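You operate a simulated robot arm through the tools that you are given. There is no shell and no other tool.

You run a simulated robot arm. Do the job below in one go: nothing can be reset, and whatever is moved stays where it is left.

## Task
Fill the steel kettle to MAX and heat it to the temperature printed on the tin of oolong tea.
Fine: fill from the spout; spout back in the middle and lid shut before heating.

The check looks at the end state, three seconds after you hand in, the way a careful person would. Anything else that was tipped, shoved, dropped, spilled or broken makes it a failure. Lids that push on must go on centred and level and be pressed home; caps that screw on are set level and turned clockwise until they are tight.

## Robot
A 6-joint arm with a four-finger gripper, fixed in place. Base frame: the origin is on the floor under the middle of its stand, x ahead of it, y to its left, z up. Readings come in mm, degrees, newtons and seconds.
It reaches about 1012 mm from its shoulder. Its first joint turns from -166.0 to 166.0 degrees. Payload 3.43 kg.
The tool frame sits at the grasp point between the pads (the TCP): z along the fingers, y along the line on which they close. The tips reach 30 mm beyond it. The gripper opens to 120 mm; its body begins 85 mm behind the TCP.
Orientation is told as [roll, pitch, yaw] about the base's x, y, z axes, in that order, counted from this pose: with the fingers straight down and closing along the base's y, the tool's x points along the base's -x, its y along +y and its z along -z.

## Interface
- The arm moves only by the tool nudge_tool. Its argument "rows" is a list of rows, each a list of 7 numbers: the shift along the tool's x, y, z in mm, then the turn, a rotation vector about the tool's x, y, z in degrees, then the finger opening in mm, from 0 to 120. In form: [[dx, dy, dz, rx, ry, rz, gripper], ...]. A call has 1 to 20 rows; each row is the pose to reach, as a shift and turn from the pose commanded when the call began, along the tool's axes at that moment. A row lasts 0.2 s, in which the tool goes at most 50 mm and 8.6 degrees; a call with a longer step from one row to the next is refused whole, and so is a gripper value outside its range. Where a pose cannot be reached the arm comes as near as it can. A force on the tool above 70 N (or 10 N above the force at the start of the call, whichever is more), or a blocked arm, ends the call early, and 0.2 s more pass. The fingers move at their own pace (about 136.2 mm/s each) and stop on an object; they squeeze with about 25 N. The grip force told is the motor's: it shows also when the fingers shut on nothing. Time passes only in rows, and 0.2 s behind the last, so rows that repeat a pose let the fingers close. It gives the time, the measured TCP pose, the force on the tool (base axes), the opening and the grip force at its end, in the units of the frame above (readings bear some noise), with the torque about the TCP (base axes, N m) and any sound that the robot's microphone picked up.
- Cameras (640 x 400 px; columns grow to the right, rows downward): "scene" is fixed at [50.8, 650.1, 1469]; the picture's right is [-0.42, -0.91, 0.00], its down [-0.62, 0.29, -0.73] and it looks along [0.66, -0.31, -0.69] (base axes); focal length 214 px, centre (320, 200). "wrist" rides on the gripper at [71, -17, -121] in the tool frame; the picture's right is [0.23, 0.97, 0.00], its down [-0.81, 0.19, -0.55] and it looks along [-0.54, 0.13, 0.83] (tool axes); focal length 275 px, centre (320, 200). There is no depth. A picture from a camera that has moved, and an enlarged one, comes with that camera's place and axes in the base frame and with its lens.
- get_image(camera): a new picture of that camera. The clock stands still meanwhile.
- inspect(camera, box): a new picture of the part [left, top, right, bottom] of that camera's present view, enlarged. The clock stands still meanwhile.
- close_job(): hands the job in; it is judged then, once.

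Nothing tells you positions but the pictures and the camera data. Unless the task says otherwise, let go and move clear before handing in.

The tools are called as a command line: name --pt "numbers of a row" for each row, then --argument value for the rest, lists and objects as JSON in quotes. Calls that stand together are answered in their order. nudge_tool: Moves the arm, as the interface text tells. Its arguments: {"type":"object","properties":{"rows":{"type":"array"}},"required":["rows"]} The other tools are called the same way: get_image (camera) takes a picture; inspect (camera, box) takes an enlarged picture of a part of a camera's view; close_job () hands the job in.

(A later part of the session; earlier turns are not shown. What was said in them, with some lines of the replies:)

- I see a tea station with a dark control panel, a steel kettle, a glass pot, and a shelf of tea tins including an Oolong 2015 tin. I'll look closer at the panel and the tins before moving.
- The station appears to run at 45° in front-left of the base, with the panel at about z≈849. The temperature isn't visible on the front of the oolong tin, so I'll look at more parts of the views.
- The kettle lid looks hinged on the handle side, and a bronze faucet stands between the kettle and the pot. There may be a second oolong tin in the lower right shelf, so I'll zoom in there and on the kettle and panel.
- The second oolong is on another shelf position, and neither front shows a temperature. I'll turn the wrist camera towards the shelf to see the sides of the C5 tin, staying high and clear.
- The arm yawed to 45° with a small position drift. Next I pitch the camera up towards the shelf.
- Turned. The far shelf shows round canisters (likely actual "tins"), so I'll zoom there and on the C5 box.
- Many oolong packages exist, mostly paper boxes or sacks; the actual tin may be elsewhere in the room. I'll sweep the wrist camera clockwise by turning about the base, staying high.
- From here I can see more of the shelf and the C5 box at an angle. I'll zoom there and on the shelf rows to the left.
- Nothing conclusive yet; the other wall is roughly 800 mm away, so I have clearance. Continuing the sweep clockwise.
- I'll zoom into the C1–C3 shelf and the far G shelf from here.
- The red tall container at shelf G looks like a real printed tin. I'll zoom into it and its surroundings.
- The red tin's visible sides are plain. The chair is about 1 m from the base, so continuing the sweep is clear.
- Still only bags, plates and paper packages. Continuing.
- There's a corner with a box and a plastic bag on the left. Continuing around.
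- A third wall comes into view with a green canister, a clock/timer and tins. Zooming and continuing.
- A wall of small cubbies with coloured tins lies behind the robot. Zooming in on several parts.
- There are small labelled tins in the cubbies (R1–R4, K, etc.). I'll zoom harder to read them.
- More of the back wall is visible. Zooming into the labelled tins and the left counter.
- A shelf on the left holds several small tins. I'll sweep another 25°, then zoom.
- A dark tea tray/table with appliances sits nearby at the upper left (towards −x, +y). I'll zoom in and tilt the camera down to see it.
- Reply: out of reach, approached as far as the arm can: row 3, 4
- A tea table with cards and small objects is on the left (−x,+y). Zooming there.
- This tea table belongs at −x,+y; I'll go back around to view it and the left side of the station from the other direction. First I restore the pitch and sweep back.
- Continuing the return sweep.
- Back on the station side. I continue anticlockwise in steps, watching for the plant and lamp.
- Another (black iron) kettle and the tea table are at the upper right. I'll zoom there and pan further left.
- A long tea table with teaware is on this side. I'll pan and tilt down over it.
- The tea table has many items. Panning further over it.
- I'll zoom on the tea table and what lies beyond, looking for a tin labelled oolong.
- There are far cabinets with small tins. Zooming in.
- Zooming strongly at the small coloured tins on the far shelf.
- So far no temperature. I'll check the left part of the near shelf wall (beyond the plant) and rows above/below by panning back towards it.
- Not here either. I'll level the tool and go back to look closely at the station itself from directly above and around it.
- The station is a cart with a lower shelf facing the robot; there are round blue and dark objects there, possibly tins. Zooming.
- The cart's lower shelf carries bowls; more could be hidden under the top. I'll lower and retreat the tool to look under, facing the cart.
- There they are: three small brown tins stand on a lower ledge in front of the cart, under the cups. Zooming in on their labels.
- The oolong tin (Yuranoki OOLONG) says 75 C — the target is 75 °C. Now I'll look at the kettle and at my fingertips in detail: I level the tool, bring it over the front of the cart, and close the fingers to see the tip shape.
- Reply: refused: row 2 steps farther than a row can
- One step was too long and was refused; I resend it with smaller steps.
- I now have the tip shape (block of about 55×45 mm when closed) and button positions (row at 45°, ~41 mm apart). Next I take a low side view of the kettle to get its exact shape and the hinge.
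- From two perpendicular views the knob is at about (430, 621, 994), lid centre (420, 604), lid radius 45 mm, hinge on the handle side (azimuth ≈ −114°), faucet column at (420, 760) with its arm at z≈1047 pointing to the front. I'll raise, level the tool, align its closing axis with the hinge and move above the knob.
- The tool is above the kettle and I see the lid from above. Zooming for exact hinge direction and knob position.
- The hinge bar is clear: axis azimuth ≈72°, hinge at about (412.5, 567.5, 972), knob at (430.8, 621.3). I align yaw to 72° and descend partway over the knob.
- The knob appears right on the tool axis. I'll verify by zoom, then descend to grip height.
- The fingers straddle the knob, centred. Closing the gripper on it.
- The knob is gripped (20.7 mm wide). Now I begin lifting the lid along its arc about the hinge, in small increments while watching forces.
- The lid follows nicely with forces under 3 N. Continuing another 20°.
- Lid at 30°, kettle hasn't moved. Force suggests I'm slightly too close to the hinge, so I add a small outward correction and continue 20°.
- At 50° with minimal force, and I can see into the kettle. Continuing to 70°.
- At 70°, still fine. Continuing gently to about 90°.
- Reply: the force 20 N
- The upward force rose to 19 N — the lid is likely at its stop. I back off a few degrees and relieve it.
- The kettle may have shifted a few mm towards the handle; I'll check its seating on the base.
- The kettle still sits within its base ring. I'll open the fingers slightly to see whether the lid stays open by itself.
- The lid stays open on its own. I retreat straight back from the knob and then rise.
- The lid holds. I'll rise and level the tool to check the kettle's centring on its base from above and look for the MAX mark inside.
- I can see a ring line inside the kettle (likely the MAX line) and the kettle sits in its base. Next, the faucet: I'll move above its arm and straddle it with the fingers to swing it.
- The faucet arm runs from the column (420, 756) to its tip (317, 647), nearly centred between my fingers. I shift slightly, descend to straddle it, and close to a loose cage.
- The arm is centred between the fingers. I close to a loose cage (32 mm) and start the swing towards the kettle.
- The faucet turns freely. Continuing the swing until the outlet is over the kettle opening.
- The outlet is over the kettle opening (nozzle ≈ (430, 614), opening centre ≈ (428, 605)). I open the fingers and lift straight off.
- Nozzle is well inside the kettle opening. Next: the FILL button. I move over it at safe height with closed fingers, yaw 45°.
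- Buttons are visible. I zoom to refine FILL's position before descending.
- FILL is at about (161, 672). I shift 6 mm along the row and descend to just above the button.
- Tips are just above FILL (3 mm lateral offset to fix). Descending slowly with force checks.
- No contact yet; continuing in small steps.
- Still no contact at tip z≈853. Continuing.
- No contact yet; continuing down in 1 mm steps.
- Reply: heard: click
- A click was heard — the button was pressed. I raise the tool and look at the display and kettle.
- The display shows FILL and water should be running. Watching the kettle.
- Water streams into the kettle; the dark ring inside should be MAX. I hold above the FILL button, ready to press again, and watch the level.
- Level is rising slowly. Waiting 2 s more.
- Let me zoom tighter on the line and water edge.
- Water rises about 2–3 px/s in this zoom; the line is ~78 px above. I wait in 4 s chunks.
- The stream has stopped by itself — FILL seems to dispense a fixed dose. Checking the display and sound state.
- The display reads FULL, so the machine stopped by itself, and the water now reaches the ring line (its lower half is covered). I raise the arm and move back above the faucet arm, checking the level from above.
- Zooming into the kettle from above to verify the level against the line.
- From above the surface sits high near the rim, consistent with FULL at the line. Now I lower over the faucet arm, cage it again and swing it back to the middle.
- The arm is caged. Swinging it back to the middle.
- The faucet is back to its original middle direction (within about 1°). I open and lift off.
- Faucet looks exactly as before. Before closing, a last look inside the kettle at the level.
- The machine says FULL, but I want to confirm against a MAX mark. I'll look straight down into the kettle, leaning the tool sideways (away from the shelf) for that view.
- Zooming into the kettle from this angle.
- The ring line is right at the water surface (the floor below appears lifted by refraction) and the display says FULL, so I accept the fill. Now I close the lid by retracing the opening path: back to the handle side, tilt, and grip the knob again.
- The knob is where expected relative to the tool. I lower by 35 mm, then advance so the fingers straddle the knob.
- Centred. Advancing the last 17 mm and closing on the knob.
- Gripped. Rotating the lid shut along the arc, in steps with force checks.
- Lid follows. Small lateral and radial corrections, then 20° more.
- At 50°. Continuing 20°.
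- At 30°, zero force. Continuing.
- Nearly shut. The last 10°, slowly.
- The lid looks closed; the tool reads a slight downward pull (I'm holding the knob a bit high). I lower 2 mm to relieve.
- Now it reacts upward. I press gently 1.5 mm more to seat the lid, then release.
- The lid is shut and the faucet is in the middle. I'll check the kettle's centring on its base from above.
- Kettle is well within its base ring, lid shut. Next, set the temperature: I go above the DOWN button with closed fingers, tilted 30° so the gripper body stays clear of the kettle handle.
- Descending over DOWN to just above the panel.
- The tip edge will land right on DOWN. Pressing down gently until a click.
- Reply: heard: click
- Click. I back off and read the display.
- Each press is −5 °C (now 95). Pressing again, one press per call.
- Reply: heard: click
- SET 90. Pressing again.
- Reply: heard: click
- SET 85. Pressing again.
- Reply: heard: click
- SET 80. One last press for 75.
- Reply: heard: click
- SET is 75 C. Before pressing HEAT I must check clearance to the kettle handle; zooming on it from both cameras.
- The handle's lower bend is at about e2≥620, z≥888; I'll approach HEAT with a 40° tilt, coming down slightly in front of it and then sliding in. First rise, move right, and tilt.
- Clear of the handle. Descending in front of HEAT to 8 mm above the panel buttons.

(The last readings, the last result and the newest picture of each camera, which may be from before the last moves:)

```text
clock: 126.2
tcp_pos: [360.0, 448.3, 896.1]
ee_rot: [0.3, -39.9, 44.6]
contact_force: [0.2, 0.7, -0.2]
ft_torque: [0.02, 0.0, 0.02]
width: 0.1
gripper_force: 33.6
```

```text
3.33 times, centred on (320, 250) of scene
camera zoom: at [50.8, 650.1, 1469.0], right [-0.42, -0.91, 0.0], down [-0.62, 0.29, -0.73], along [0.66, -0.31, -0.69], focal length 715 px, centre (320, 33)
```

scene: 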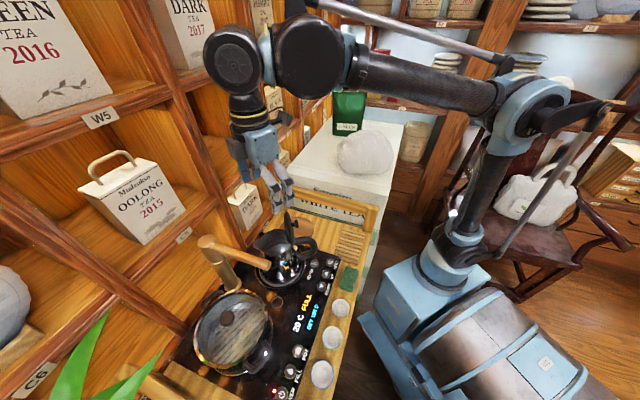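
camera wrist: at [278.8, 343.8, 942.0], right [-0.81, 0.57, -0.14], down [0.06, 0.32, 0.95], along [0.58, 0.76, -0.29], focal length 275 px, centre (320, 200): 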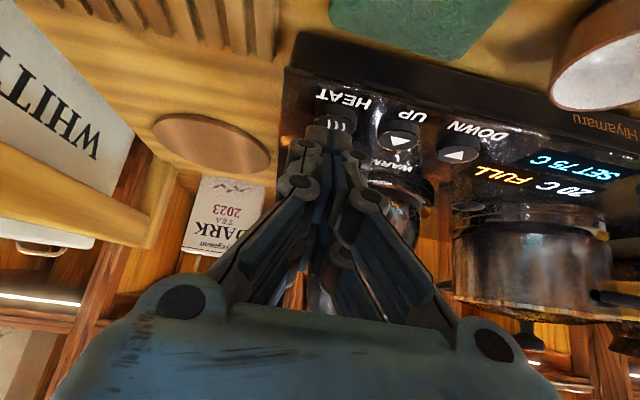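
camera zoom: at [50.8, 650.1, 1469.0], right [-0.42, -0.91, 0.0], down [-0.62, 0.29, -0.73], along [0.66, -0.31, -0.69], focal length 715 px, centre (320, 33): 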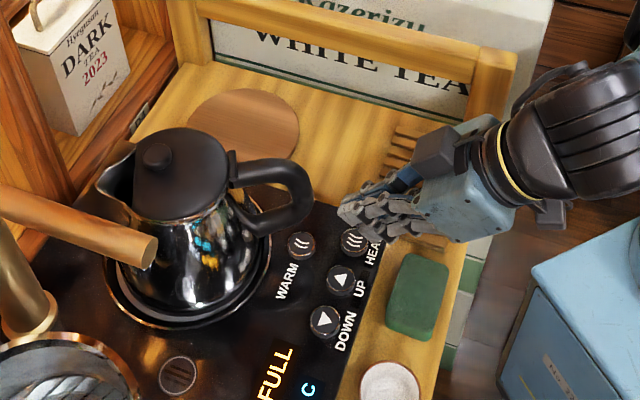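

HEAT is 13 mm ahead of the tip edge. I go down a bit, slide forward below the handle level, then look before pressing.

nudge_tool --pt "4 0 4.7 0 0 0 0" --pt "0 1 8.2 0 0 0 0" --pt "-4.5 2 11.9 0 0 0 0" --pt "-4.5 2 11.9 0 0 0 0"

get_image --camera "wrist"

inspect --camera "scene" --box '[280, 220, 380, 300]'

```text
clock: 127.2
tcp_pos: [367.6, 458.8, 891.2]
ee_rot: [0.5, -39.9, 44.7]
contact_force: [0.4, 0.2, -0.1]
ft_torque: [0.02, 0.02, 0.04]
width: 0.0
gripper_force: 33.3
```

```text
taken
camera wrist: at [284.9, 353.4, 935.9], right [-0.81, 0.57, -0.14], down [0.06, 0.32, 0.95], along [0.58, 0.76, -0.29], focal length 275 px, centre (320, 200)
```

wrist: 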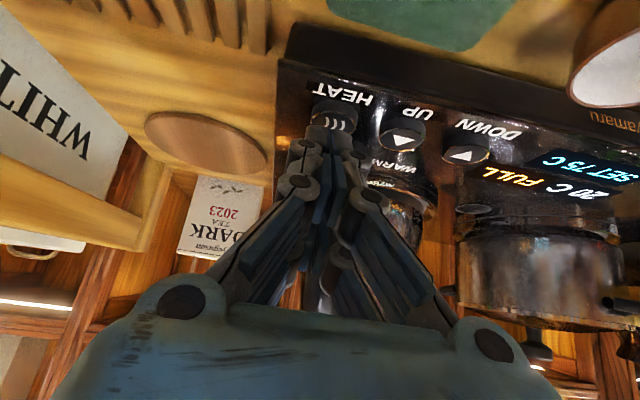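

```text
5.00 times, centred on (330, 260) of scene
camera zoom: at [50.8, 650.1, 1469.0], right [-0.42, -0.91, 0.0], down [-0.62, 0.29, -0.73], along [0.66, -0.31, -0.69], focal length 1072 px, centre (270, -100)
```

zoom: 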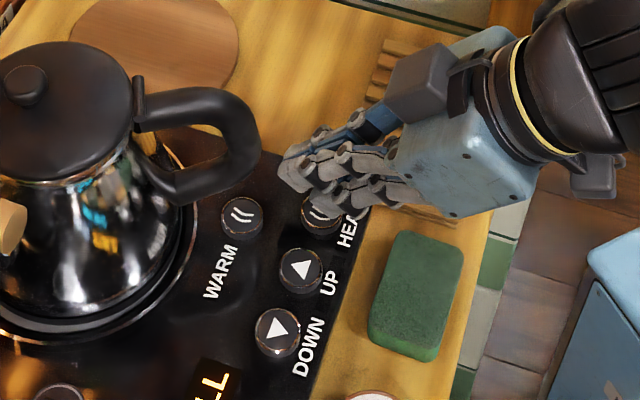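

Aligned over HEAT. Pressing down gently until the click.

nudge_tool --pt "2 0 2.3 0 0 0 0" --pt "3.2 0 3.8 0 0 0 0" --pt "4.2 0 5 0 0 0 0"

nudge_tool --pt "0.65 0 0.77 0 0 0 0" --pt "1.3 0 1.5 0 0 0 0"

```text
clock: 128.0
tcp_pos: [366.4, 457.6, 885.2]
ee_rot: [0.4, -39.9, 44.5]
contact_force: [-0.3, -0.3, -0.2]
ft_torque: [0.01, -0.02, 0.01]
width: 0.0
gripper_force: 33.3
```

```text
clock: 128.6
tcp_pos: [365.5, 458.6, 882.5]
ee_rot: [0.3, -39.9, 44.6]
contact_force: [0.7, -0.5, 1.3]
ft_torque: [-0.02, 0.01, -0.03]
width: 6.1
gripper_force: 33.7
heard: click
```

Click on HEAT. I back away (slightly up, then back and up) and check the display.

nudge_tool --pt "-3 0 -3.6 0 0 0 0" --pt "2 0 -9 0 0 0 0" --pt "0 0 -25 0 0 0 0" --pt "-15 0 -50 0 0 0 0"

get_image --camera "wrist"

inspect --camera "scene" --box '[200, 210, 380, 340]'

```text
clock: 129.6
tcp_pos: [352.3, 443.5, 932.2]
ee_rot: [0.4, -39.9, 44.6]
contact_force: [-0.2, -0.3, -0.4]
ft_torque: [0.01, -0.03, -0.01]
width: 0.1
gripper_force: 33.6
```

```text
taken
camera wrist: at [270.3, 338.7, 976.7], right [-0.81, 0.57, -0.14], down [0.06, 0.32, 0.95], along [0.58, 0.76, -0.29], focal length 275 px, centre (320, 200)
```

wrist: 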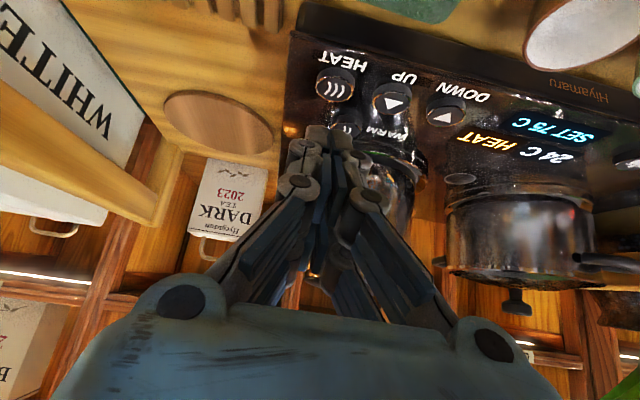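

```text
3.08 times, centred on (290, 275) of scene
camera zoom: at [50.8, 650.1, 1469.0], right [-0.42, -0.91, 0.0], down [-0.62, 0.29, -0.73], along [0.66, -0.31, -0.69], focal length 660 px, centre (412, -31)
```

zoom: 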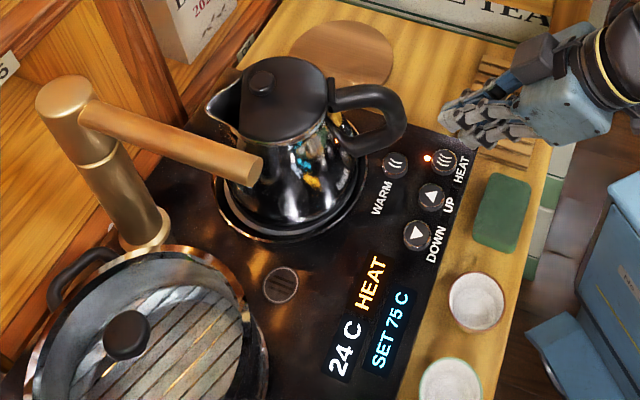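

Heating has begun (24 °C, HEAT, SET 75 °C). I move the arm up and clear while it heats.

nudge_tool --pt "-20 0 -40 0 0 0 0" --pt "-40 0 -80 0 0 0 0" --pt "-60 0 -120 0 0 0 0" --pt "-80 0 -160 0 0 0 0" --pt "-90 0 -190 0 0 0 0" --pt "-90 0 -190 0 0 0 0"

inspect --camera "scene" --box '[180, 200, 380, 360]'

```text
clock: 131.0
tcp_pos: [314.9, 404.3, 1134.9]
ee_rot: [0.4, -39.9, 44.6]
contact_force: [-0.9, 0.5, 0.4]
ft_torque: [-0.01, 0.02, 0.02]
width: 0.0
gripper_force: 33.4
```

```text
2.50 times, centred on (280, 280) of scene
camera zoom: at [50.8, 650.1, 1469.0], right [-0.42, -0.91, 0.0], down [-0.62, 0.29, -0.73], along [0.66, -0.31, -0.69], focal length 536 px, centre (420, 0)
```

zoom: 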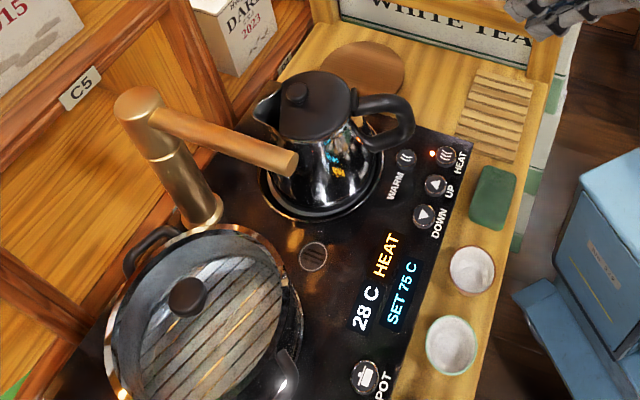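

28 °C and rising about 3 °C/s. Waiting.

nudge_tool --pt "0 0 0 0 0 0 0" --pt "0 0 0 0 0 0 0" --pt "0 0 0 0 0 0 0" --pt "0 0 0 0 0 0 0" --pt "0 0 0 0 0 0 0" --pt "0 0 0 0 0 0 0" --pt "0 0 0 0 0 0 0" --pt "0 0 0 0 0 0 0" --pt "0 0 0 0 0 0 0" --pt "0 0 0 0 0 0 0" --pt "0 0 0 0 0 0 0" --pt "0 0 0 0 0 0 0" --pt "0 0 0 0 0 0 0" --pt "0 0 0 0 0 0 0" --pt "0 0 0 0 0 0 0" --pt "0 0 0 0 0 0 0" --pt "0 0 0 0 0 0 0" --pt "0 0 0 0 0 0 0" --pt "0 0 0 0 0 0 0" --pt "0 0 0 0 0 0 0"

nudge_tool --pt "0 0 0 0 0 0 0" --pt "0 0 0 0 0 0 0" --pt "0 0 0 0 0 0 0" --pt "0 0 0 0 0 0 0" --pt "0 0 0 0 0 0 0" --pt "0 0 0 0 0 0 0" --pt "0 0 0 0 0 0 0" --pt "0 0 0 0 0 0 0" --pt "0 0 0 0 0 0 0" --pt "0 0 0 0 0 0 0" --pt "0 0 0 0 0 0 0" --pt "0 0 0 0 0 0 0" --pt "0 0 0 0 0 0 0" --pt "0 0 0 0 0 0 0" --pt "0 0 0 0 0 0 0" --pt "0 0 0 0 0 0 0" --pt "0 0 0 0 0 0 0" --pt "0 0 0 0 0 0 0" --pt "0 0 0 0 0 0 0" --pt "0 0 0 0 0 0 0"

inspect --camera "scene" --box '[180, 200, 380, 360]'

```text
clock: 135.2
tcp_pos: [316.8, 404.4, 1134.1]
ee_rot: [0.5, -39.9, 44.6]
contact_force: [-0.2, -0.7, -0.3]
ft_torque: [-0.02, 0.03, -0.02]
width: 0.3
gripper_force: 33.2
```

```text
clock: 139.4
tcp_pos: [315.3, 404.8, 1135.1]
ee_rot: [0.4, -39.9, 44.5]
contact_force: [0.1, -0.2, -0.5]
ft_torque: [-0.02, -0.01, 0.03]
width: 0.1
gripper_force: 33.6
```

```text
2.50 times, centred on (280, 280) of scene
camera zoom: at [50.8, 650.1, 1469.0], right [-0.42, -0.91, 0.0], down [-0.62, 0.29, -0.73], along [0.66, -0.31, -0.69], focal length 536 px, centre (420, 0)
```

zoom: 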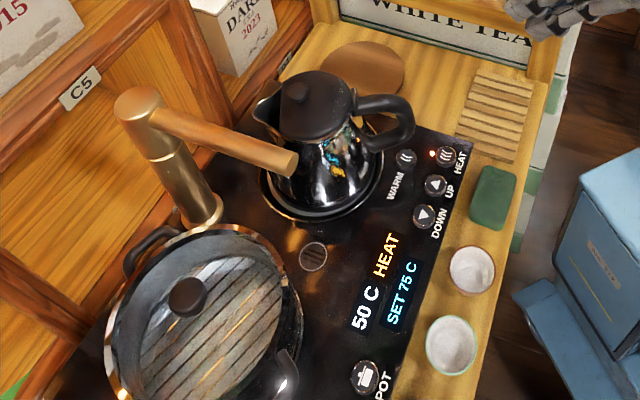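

50 °C now. Waiting further.

nudge_tool --pt "0 0 0 0 0 0 0" --pt "0 0 0 0 0 0 0" --pt "0 0 0 0 0 0 0" --pt "0 0 0 0 0 0 0" --pt "0 0 0 0 0 0 0" --pt "0 0 0 0 0 0 0" --pt "0 0 0 0 0 0 0" --pt "0 0 0 0 0 0 0" --pt "0 0 0 0 0 0 0" --pt "0 0 0 0 0 0 0" --pt "0 0 0 0 0 0 0" --pt "0 0 0 0 0 0 0" --pt "0 0 0 0 0 0 0" --pt "0 0 0 0 0 0 0" --pt "0 0 0 0 0 0 0" --pt "0 0 0 0 0 0 0" --pt "0 0 0 0 0 0 0" --pt "0 0 0 0 0 0 0" --pt "0 0 0 0 0 0 0" --pt "0 0 0 0 0 0 0"

nudge_tool --pt "0 0 0 0 0 0 0" --pt "0 0 0 0 0 0 0" --pt "0 0 0 0 0 0 0" --pt "0 0 0 0 0 0 0" --pt "0 0 0 0 0 0 0" --pt "0 0 0 0 0 0 0" --pt "0 0 0 0 0 0 0" --pt "0 0 0 0 0 0 0" --pt "0 0 0 0 0 0 0" --pt "0 0 0 0 0 0 0" --pt "0 0 0 0 0 0 0" --pt "0 0 0 0 0 0 0" --pt "0 0 0 0 0 0 0" --pt "0 0 0 0 0 0 0" --pt "0 0 0 0 0 0 0" --pt "0 0 0 0 0 0 0" --pt "0 0 0 0 0 0 0" --pt "0 0 0 0 0 0 0"

inspect --camera "scene" --box '[180, 200, 380, 360]'

```text
clock: 143.6
tcp_pos: [316.6, 403.7, 1133.9]
ee_rot: [0.4, -39.9, 44.6]
contact_force: [-0.4, -0.8, -0.3]
ft_torque: [0.01, 0.05, -0.04]
width: 0.0
gripper_force: 33.6
```

```text
clock: 147.4
tcp_pos: [316.3, 403.4, 1134.9]
ee_rot: [0.4, -39.9, 44.6]
contact_force: [0.0, -0.5, 0.4]
ft_torque: [0.0, 0.01, -0.01]
width: 0.1
gripper_force: 33.3
```

```text
2.50 times, centred on (280, 280) of scene
camera zoom: at [50.8, 650.1, 1469.0], right [-0.42, -0.91, 0.0], down [-0.62, 0.29, -0.73], along [0.66, -0.31, -0.69], focal length 536 px, centre (420, 0)
```

zoom: 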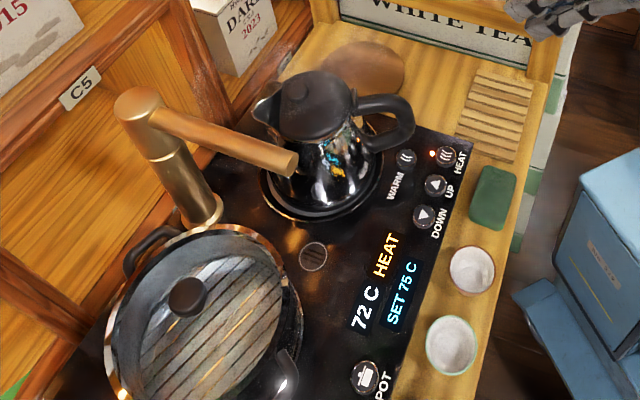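

72 °C and steaming slightly. Waiting about one more second or so in a short step.

nudge_tool --pt "0 0 0 0 0 0 0" --pt "0 0 0 0 0 0 0" --pt "0 0 0 0 0 0 0" --pt "0 0 0 0 0 0 0" --pt "0 0 0 0 0 0 0" --pt "0 0 0 0 0 0 0"

inspect --camera "scene" --box '[180, 200, 380, 360]'

```text
clock: 148.8
tcp_pos: [316.9, 403.7, 1135.0]
ee_rot: [0.3, -39.9, 44.6]
contact_force: [-0.3, 0.0, 0.3]
ft_torque: [0.01, 0.01, 0.02]
width: 0.0
gripper_force: 33.1
```

```text
2.50 times, centred on (280, 280) of scene
camera zoom: at [50.8, 650.1, 1469.0], right [-0.42, -0.91, 0.0], down [-0.62, 0.29, -0.73], along [0.66, -0.31, -0.69], focal length 536 px, centre (420, 0)
```

zoom: 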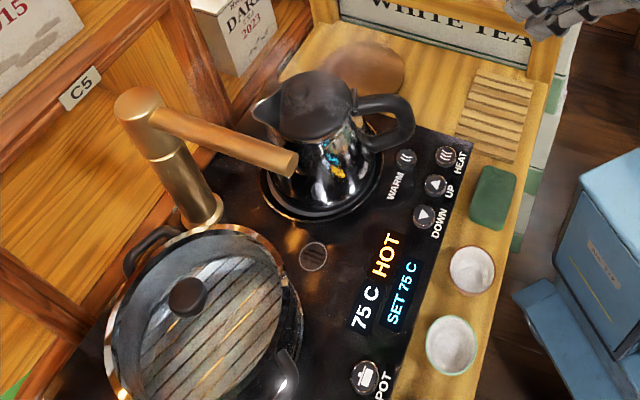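

The display reads 75 C HOT, and the heater has switched off at SET 75 C. The lid is shut, the spout is in the middle and the arm is clear. I take one last overall look before handing in.

get_image --camera "scene"

get_image --camera "wrist"

```text
taken
```

scene: 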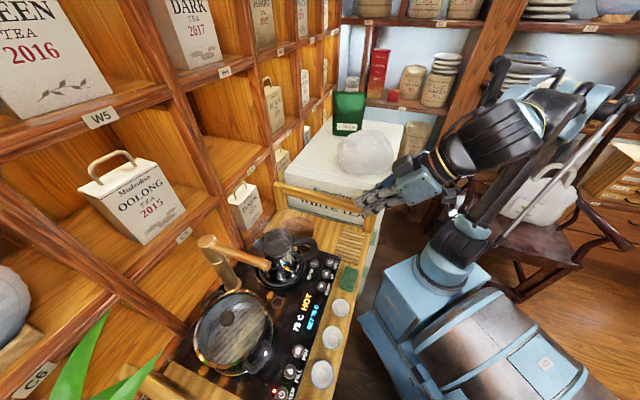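

```text
taken
camera wrist: at [234.8, 298.6, 1179.3], right [-0.81, 0.57, -0.14], down [0.06, 0.32, 0.95], along [0.58, 0.76, -0.29], focal length 275 px, centre (320, 200)
```

wrist: 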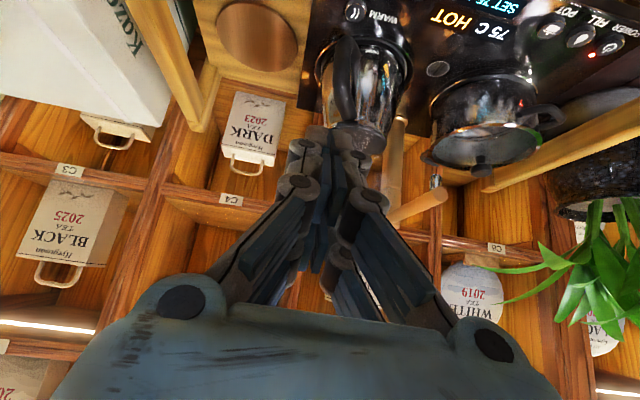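

The kettle is full and shut, and the water is at 75 °C. The faucet is back in the middle and nothing else looks disturbed, so I'm handing in.

close_job

```text
The job is handed in.
```

The steel kettle is filled and heated to 75 °C, the temperature printed on the "Yuranoki OOLONG" tin on the cart's lower ledge. I have handed the job in.

- **Fill:** I opened the lid, swung the spout over the kettle and pressed FILL. The machine stopped by itself and showed FULL. I never found printed MAX text; I took FULL, and the water appearing to reach the ring line inside the kettle, as MAX.
- **Before heating:** I swung the spout back to within about 1° of its starting direction. I then closed the lid and pressed it home.
- **Heat:** I lowered the setting from 100 °C to 75 °C and pressed HEAT. At the end the display read "75 C HOT" and the heating light was off.
- **Side effect:** The kettle slid roughly 4 mm on its base while I opened the lid. It still sits inside the base ring and it heated normally.

I saw nothing else tipped, spilled or moved, and the arm was clear when I handed in.
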